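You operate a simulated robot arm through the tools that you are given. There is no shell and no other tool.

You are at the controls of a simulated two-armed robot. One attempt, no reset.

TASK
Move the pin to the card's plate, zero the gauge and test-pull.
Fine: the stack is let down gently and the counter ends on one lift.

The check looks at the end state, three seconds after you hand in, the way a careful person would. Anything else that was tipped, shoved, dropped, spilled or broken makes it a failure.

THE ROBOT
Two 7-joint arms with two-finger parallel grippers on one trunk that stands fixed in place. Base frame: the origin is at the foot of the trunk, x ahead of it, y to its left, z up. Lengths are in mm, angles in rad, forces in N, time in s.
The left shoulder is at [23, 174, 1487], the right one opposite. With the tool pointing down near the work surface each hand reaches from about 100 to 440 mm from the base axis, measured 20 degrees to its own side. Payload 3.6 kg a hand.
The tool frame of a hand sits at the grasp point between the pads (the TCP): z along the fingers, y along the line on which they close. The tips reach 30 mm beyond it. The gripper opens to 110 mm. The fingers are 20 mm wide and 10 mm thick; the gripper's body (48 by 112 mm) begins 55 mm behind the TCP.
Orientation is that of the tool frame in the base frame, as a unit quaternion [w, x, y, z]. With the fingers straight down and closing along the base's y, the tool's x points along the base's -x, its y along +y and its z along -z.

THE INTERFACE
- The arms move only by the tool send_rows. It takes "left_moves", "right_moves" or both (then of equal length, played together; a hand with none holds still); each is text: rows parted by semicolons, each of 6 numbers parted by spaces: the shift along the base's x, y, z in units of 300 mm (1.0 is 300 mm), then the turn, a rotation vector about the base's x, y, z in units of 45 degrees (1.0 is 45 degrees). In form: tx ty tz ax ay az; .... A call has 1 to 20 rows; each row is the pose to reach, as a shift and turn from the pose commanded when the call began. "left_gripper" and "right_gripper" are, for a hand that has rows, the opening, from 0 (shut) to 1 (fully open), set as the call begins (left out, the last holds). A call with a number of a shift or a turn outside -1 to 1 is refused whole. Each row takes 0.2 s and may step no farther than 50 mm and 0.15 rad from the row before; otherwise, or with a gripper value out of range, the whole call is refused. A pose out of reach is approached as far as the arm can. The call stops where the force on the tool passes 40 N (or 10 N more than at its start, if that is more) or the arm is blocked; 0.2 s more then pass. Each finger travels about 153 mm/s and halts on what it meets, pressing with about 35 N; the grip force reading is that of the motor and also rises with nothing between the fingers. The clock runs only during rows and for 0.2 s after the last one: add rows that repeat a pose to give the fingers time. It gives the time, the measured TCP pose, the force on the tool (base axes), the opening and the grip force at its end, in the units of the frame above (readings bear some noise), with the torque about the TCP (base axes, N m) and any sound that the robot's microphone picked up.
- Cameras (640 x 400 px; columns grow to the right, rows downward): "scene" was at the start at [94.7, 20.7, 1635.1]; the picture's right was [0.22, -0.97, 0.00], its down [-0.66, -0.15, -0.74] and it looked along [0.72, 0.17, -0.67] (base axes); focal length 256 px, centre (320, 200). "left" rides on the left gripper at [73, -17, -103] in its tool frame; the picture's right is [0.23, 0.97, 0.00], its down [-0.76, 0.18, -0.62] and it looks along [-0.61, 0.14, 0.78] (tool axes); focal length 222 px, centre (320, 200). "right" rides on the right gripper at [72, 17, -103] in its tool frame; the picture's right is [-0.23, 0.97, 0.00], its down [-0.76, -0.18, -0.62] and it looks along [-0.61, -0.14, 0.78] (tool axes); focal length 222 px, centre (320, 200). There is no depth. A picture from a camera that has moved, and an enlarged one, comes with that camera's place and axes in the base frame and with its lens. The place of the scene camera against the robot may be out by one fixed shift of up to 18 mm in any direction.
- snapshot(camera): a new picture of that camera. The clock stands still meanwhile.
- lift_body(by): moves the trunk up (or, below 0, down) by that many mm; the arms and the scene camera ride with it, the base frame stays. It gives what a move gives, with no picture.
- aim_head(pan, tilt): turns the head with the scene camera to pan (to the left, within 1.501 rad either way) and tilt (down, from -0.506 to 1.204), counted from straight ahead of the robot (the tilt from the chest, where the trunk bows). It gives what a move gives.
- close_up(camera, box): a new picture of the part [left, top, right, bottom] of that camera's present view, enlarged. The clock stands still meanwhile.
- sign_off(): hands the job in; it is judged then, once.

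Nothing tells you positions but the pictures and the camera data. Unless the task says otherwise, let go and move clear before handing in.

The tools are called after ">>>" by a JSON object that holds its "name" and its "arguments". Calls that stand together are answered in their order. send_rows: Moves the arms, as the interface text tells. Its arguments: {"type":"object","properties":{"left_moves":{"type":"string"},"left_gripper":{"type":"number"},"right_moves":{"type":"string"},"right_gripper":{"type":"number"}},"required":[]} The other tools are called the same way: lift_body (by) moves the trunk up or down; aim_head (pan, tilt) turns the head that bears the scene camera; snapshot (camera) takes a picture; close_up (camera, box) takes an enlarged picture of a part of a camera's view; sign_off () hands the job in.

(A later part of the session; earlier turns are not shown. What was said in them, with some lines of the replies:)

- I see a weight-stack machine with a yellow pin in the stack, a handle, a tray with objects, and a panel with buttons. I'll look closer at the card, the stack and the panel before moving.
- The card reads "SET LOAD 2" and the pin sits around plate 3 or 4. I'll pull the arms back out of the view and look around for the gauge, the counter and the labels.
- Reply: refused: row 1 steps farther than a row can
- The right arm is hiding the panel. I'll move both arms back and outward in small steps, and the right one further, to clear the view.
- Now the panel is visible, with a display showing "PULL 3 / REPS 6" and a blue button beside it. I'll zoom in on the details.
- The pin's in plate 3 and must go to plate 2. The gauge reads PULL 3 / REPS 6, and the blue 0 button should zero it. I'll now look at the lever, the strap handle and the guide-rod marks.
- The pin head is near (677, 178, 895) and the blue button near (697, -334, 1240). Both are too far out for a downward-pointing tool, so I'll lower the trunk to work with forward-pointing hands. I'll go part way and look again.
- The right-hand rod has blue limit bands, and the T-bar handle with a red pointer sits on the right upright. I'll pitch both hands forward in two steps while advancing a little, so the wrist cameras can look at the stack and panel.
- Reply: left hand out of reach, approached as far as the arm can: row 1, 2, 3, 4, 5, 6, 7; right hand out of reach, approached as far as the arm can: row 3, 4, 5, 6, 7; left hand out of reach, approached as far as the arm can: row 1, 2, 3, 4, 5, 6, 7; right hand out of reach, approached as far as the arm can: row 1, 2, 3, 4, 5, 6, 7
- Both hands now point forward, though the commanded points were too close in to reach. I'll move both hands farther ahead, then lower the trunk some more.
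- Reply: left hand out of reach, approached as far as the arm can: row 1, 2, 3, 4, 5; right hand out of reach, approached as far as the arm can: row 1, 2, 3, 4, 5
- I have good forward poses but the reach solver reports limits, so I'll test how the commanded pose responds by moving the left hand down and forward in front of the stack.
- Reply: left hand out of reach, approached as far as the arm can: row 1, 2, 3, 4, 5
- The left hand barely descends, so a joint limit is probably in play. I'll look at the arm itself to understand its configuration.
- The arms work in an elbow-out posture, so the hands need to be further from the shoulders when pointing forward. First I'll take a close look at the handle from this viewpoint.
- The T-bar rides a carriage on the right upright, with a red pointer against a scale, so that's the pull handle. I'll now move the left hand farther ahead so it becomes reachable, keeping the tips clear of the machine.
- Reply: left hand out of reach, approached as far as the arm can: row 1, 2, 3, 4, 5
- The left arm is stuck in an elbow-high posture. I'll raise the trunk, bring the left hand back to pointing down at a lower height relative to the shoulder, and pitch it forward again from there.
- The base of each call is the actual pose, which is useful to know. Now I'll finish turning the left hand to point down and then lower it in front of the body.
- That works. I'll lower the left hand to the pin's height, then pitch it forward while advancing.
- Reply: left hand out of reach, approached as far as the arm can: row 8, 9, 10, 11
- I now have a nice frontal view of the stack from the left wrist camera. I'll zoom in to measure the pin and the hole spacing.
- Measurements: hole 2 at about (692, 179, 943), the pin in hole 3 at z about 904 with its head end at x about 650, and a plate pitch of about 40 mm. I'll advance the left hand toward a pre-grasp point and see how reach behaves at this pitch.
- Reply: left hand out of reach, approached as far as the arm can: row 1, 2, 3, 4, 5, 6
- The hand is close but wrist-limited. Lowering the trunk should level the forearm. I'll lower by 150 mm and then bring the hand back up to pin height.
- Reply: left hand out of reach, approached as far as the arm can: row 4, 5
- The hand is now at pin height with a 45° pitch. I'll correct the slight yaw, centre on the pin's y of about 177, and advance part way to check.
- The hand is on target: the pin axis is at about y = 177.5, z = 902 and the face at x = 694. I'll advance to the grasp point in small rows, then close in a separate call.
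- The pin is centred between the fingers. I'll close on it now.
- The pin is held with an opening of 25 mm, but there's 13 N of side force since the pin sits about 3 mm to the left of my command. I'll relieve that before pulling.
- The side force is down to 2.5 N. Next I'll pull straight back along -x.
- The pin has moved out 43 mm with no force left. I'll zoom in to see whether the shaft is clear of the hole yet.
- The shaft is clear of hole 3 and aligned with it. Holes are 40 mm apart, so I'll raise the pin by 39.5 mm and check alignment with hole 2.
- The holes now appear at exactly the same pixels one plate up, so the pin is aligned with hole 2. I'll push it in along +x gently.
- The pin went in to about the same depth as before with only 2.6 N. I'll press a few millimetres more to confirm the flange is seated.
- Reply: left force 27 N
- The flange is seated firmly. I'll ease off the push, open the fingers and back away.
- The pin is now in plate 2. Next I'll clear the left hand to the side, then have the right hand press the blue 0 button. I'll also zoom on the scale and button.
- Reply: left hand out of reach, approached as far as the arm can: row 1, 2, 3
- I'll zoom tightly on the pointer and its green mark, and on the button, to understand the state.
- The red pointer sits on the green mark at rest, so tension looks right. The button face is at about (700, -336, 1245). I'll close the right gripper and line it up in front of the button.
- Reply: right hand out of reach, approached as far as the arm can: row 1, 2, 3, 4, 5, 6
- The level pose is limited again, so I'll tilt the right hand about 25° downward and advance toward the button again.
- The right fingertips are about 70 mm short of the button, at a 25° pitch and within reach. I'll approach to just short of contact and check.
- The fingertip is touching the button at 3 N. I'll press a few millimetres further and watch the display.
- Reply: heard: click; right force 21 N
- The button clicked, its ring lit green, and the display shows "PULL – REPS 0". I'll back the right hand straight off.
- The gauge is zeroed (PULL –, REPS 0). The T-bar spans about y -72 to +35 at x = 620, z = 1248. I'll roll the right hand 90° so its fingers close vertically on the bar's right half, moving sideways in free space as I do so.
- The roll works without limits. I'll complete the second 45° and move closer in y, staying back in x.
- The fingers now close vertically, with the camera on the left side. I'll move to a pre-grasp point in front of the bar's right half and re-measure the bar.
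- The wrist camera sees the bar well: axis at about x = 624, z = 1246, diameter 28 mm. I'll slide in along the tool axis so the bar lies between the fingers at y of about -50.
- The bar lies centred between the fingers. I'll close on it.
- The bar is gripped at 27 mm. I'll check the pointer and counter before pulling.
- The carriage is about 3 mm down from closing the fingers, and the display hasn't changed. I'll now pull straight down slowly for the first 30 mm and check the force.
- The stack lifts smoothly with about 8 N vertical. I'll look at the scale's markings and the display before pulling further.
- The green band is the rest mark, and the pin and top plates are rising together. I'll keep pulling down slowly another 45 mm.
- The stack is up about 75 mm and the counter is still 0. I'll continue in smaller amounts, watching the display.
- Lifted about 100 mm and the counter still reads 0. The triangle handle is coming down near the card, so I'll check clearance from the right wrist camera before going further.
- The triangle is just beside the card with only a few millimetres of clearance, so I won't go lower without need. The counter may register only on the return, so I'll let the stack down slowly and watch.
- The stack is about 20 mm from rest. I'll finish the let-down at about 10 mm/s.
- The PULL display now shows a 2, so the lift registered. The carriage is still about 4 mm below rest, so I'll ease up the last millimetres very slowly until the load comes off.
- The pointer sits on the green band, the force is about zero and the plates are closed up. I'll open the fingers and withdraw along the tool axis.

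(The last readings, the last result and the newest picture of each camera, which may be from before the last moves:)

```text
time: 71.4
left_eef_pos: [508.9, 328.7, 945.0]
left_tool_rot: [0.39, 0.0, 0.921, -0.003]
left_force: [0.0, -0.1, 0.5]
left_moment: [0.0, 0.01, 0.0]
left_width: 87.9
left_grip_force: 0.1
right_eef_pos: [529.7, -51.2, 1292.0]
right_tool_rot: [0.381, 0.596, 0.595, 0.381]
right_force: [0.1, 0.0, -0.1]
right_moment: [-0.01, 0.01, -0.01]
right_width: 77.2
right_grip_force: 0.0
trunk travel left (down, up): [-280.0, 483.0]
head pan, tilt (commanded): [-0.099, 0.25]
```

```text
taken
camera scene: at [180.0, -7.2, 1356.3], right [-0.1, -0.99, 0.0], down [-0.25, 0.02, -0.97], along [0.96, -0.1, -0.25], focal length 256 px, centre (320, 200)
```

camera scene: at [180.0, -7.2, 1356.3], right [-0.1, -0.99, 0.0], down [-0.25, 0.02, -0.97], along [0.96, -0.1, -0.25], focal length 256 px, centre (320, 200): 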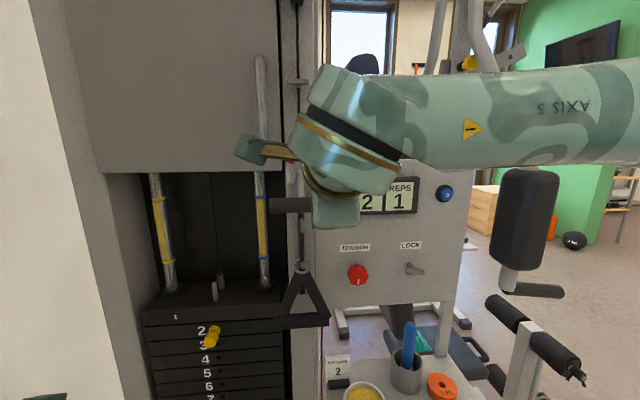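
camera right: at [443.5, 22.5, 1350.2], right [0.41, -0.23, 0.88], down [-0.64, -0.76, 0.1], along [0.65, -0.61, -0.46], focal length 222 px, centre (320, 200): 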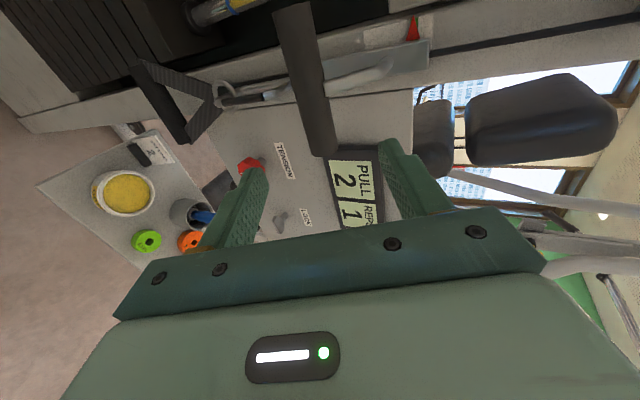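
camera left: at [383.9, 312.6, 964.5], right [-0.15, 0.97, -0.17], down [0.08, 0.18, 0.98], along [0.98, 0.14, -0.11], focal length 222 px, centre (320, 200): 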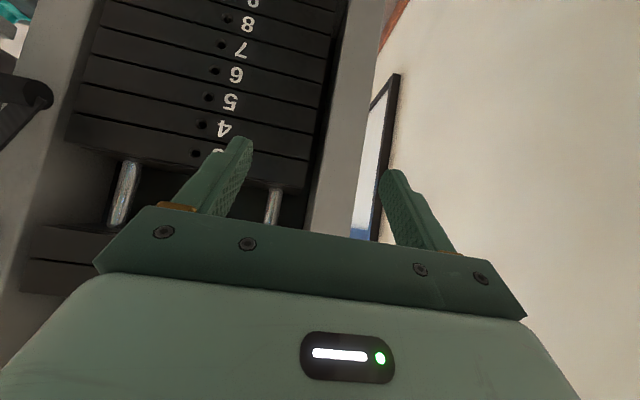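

The display reads PULL 2, REPS 1. I'll move the right hand well clear to the right, then check everything once more.

>>> {"name": "send_rows", "arguments": {"right_moves": "-0.08 -0.1 0 0 0 0; -0.1 -0.24 0 0 0 0; -0.1 -0.38 0 0 0 0; -0.1 -0.52 0 0 0 0; -0.1 -0.66 0 0 0 0; -0.1 -0.8 0 0 0 0; -0.1 -0.9 0 0 0 0"}}

>>> {"name": "snapshot", "arguments": {"camera": "scene"}}

>>> {"name": "close_up", "arguments": {"camera": "scene", "box": [260, 140, 460, 300]}}

>>> {"name": "close_up", "arguments": {"camera": "scene", "box": [130, 230, 350, 400]}}

>>> {"name": "close_up", "arguments": {"camera": "scene", "box": [280, 150, 312, 190]}}

```text
time: 73.0
left_eef_pos: [509.0, 328.5, 945.5]
left_tool_rot: [0.391, 0.0, 0.92, -0.003]
left_force: [-0.1, 0.2, 0.1]
left_moment: [0.0, -0.01, -0.01]
left_width: 88.1
left_grip_force: 0.2
right_eef_pos: [502.5, -322.2, 1292.6]
right_tool_rot: [0.381, 0.596, 0.595, 0.381]
right_force: [-0.2, -0.2, 0.4]
right_moment: [-0.01, -0.01, 0.01]
right_width: 76.9
right_grip_force: 0.0
trunk travel left (down, up): [-280.0, 483.0]
head pan, tilt (commanded): [-0.099, 0.25]
```

```text
taken
camera scene: at [180.0, -7.8, 1356.3], right [-0.1, -0.99, 0.0], down [-0.25, 0.02, -0.97], along [0.96, -0.1, -0.25], focal length 256 px, centre (320, 200)
```

scene: 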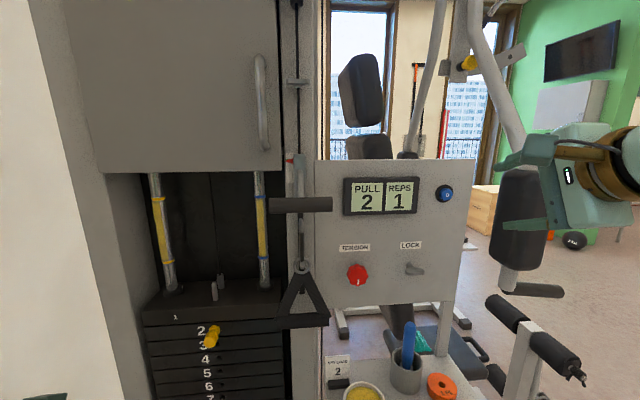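

```text
2.50 times, centred on (360, 220) of scene
camera zoom: at [180.0, -7.8, 1356.3], right [-0.1, -0.99, 0.0], down [-0.25, 0.02, -0.97], along [0.96, -0.1, -0.25], focal length 641 px, centre (220, 150)
```

zoom: 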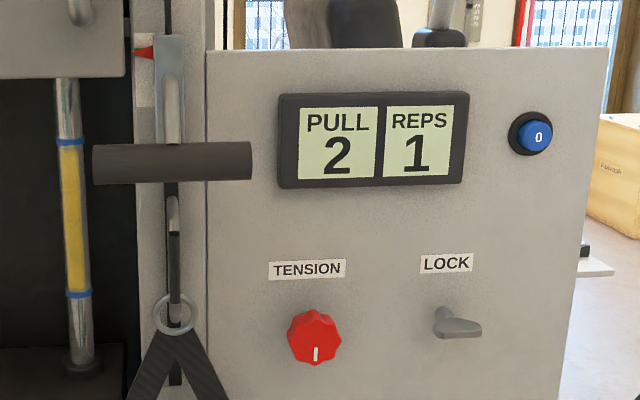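

```text
2.35 times, centred on (240, 315) of scene
camera zoom: at [180.0, -7.8, 1356.3], right [-0.1, -0.99, 0.0], down [-0.25, 0.02, -0.97], along [0.96, -0.1, -0.25], focal length 603 px, centre (508, -71)
```

zoom: 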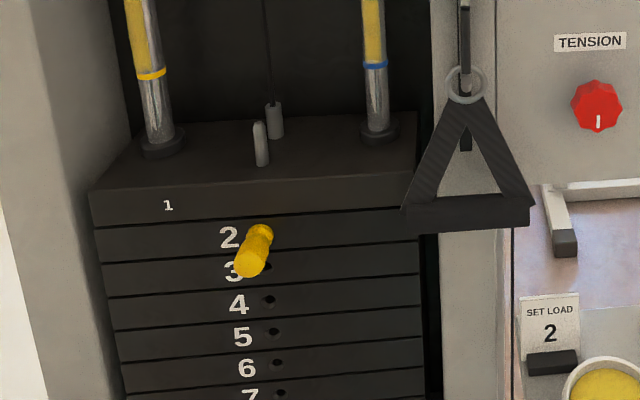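

```text
10.00 times, centred on (296, 170) of scene
camera zoom: at [180.0, -7.8, 1356.3], right [-0.1, -0.99, 0.0], down [-0.25, 0.02, -0.97], along [0.96, -0.1, -0.25], focal length 2564 px, centre (560, 500)
```

zoom: 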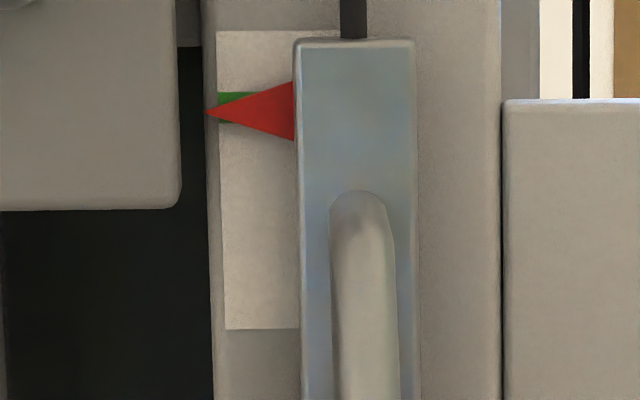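

The pointer is back on green, the stack is closed, the pin is in plate 2 and the gauge shows PULL 2 / REPS 1. I'll take one last look at the tray and the pin seating.

>>> {"name": "aim_head", "arguments": {"pan": 0.0, "tilt": 0.65}}

>>> {"name": "snapshot", "arguments": {"camera": "scene"}}

>>> {"name": "close_up", "arguments": {"camera": "scene", "box": [220, 140, 300, 220]}}

```text
time: 73.9
left_eef_pos: [509.7, 330.6, 944.7]
left_tool_rot: [0.391, 0.001, 0.92, -0.004]
left_force: [-0.6, 0.2, 0.2]
left_moment: [-0.01, 0.01, 0.02]
left_width: 88.2
left_grip_force: 0.1
right_eef_pos: [503.7, -319.7, 1290.9]
right_tool_rot: [0.381, 0.596, 0.596, 0.381]
right_force: [-0.2, -0.6, 0.4]
right_moment: [0.02, 0.03, -0.02]
right_width: 77.1
right_grip_force: 0.1
trunk travel left (down, up): [-280.0, 483.0]
head pan, tilt (commanded): [0.0, 0.649]
```

```text
taken
camera scene: at [174.1, 1.9, 1319.9], right [0.0, -1.0, 0.0], down [-0.6, 0.0, -0.8], along [0.8, 0.0, -0.6], focal length 256 px, centre (320, 200)
```

scene: 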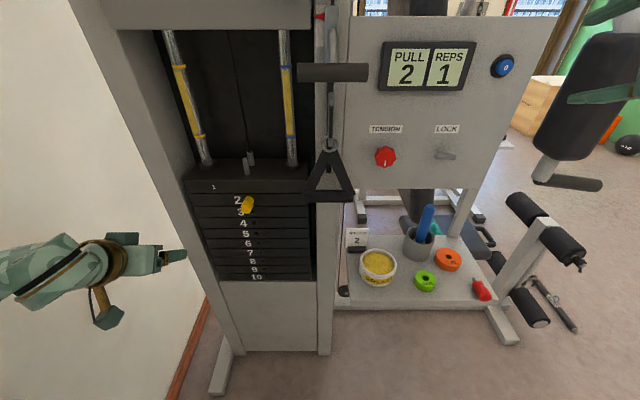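

```text
5.00 times, centred on (260, 180) of scene
camera zoom: at [174.1, 1.9, 1319.9], right [0.0, -1.0, 0.0], down [-0.6, 0.0, -0.8], along [0.8, 0.0, -0.6], focal length 1282 px, centre (620, 300)
```

zoom: 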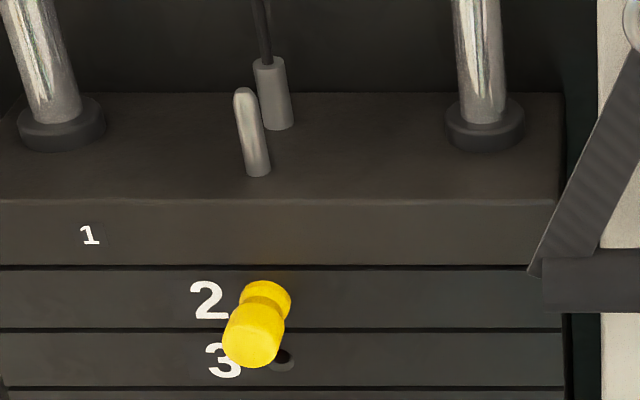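

The pin is seated in plate 2, the stack is at rest, and the gauge shows PULL 2 / REPS 1. The card and tray items are undisturbed and both hands are clear, so I'm handing in.

>>> {"name": "sign_off", "arguments": {}}

```text
The job is handed in.
```

The pin is now in plate 2, the plate the card asks for. I zeroed the gauge with the blue 0 button and made one test pull.

- **Gauge:** after the pull it reads PULL 2 and REPS 1.
- **Stack:** I lifted it about 100 mm with the T-bar and let it down slowly, at about 10 mm/s near the bottom. The red pointer is back on the green mark and the plates are closed up.
- **Surroundings:** the card and tray items look undisturbed, and I didn't touch the tension and lock knobs. During the pull the triangle handle came within a few millimetres of the card but didn't appear to touch it.

Both hands are open and clear of the machine.
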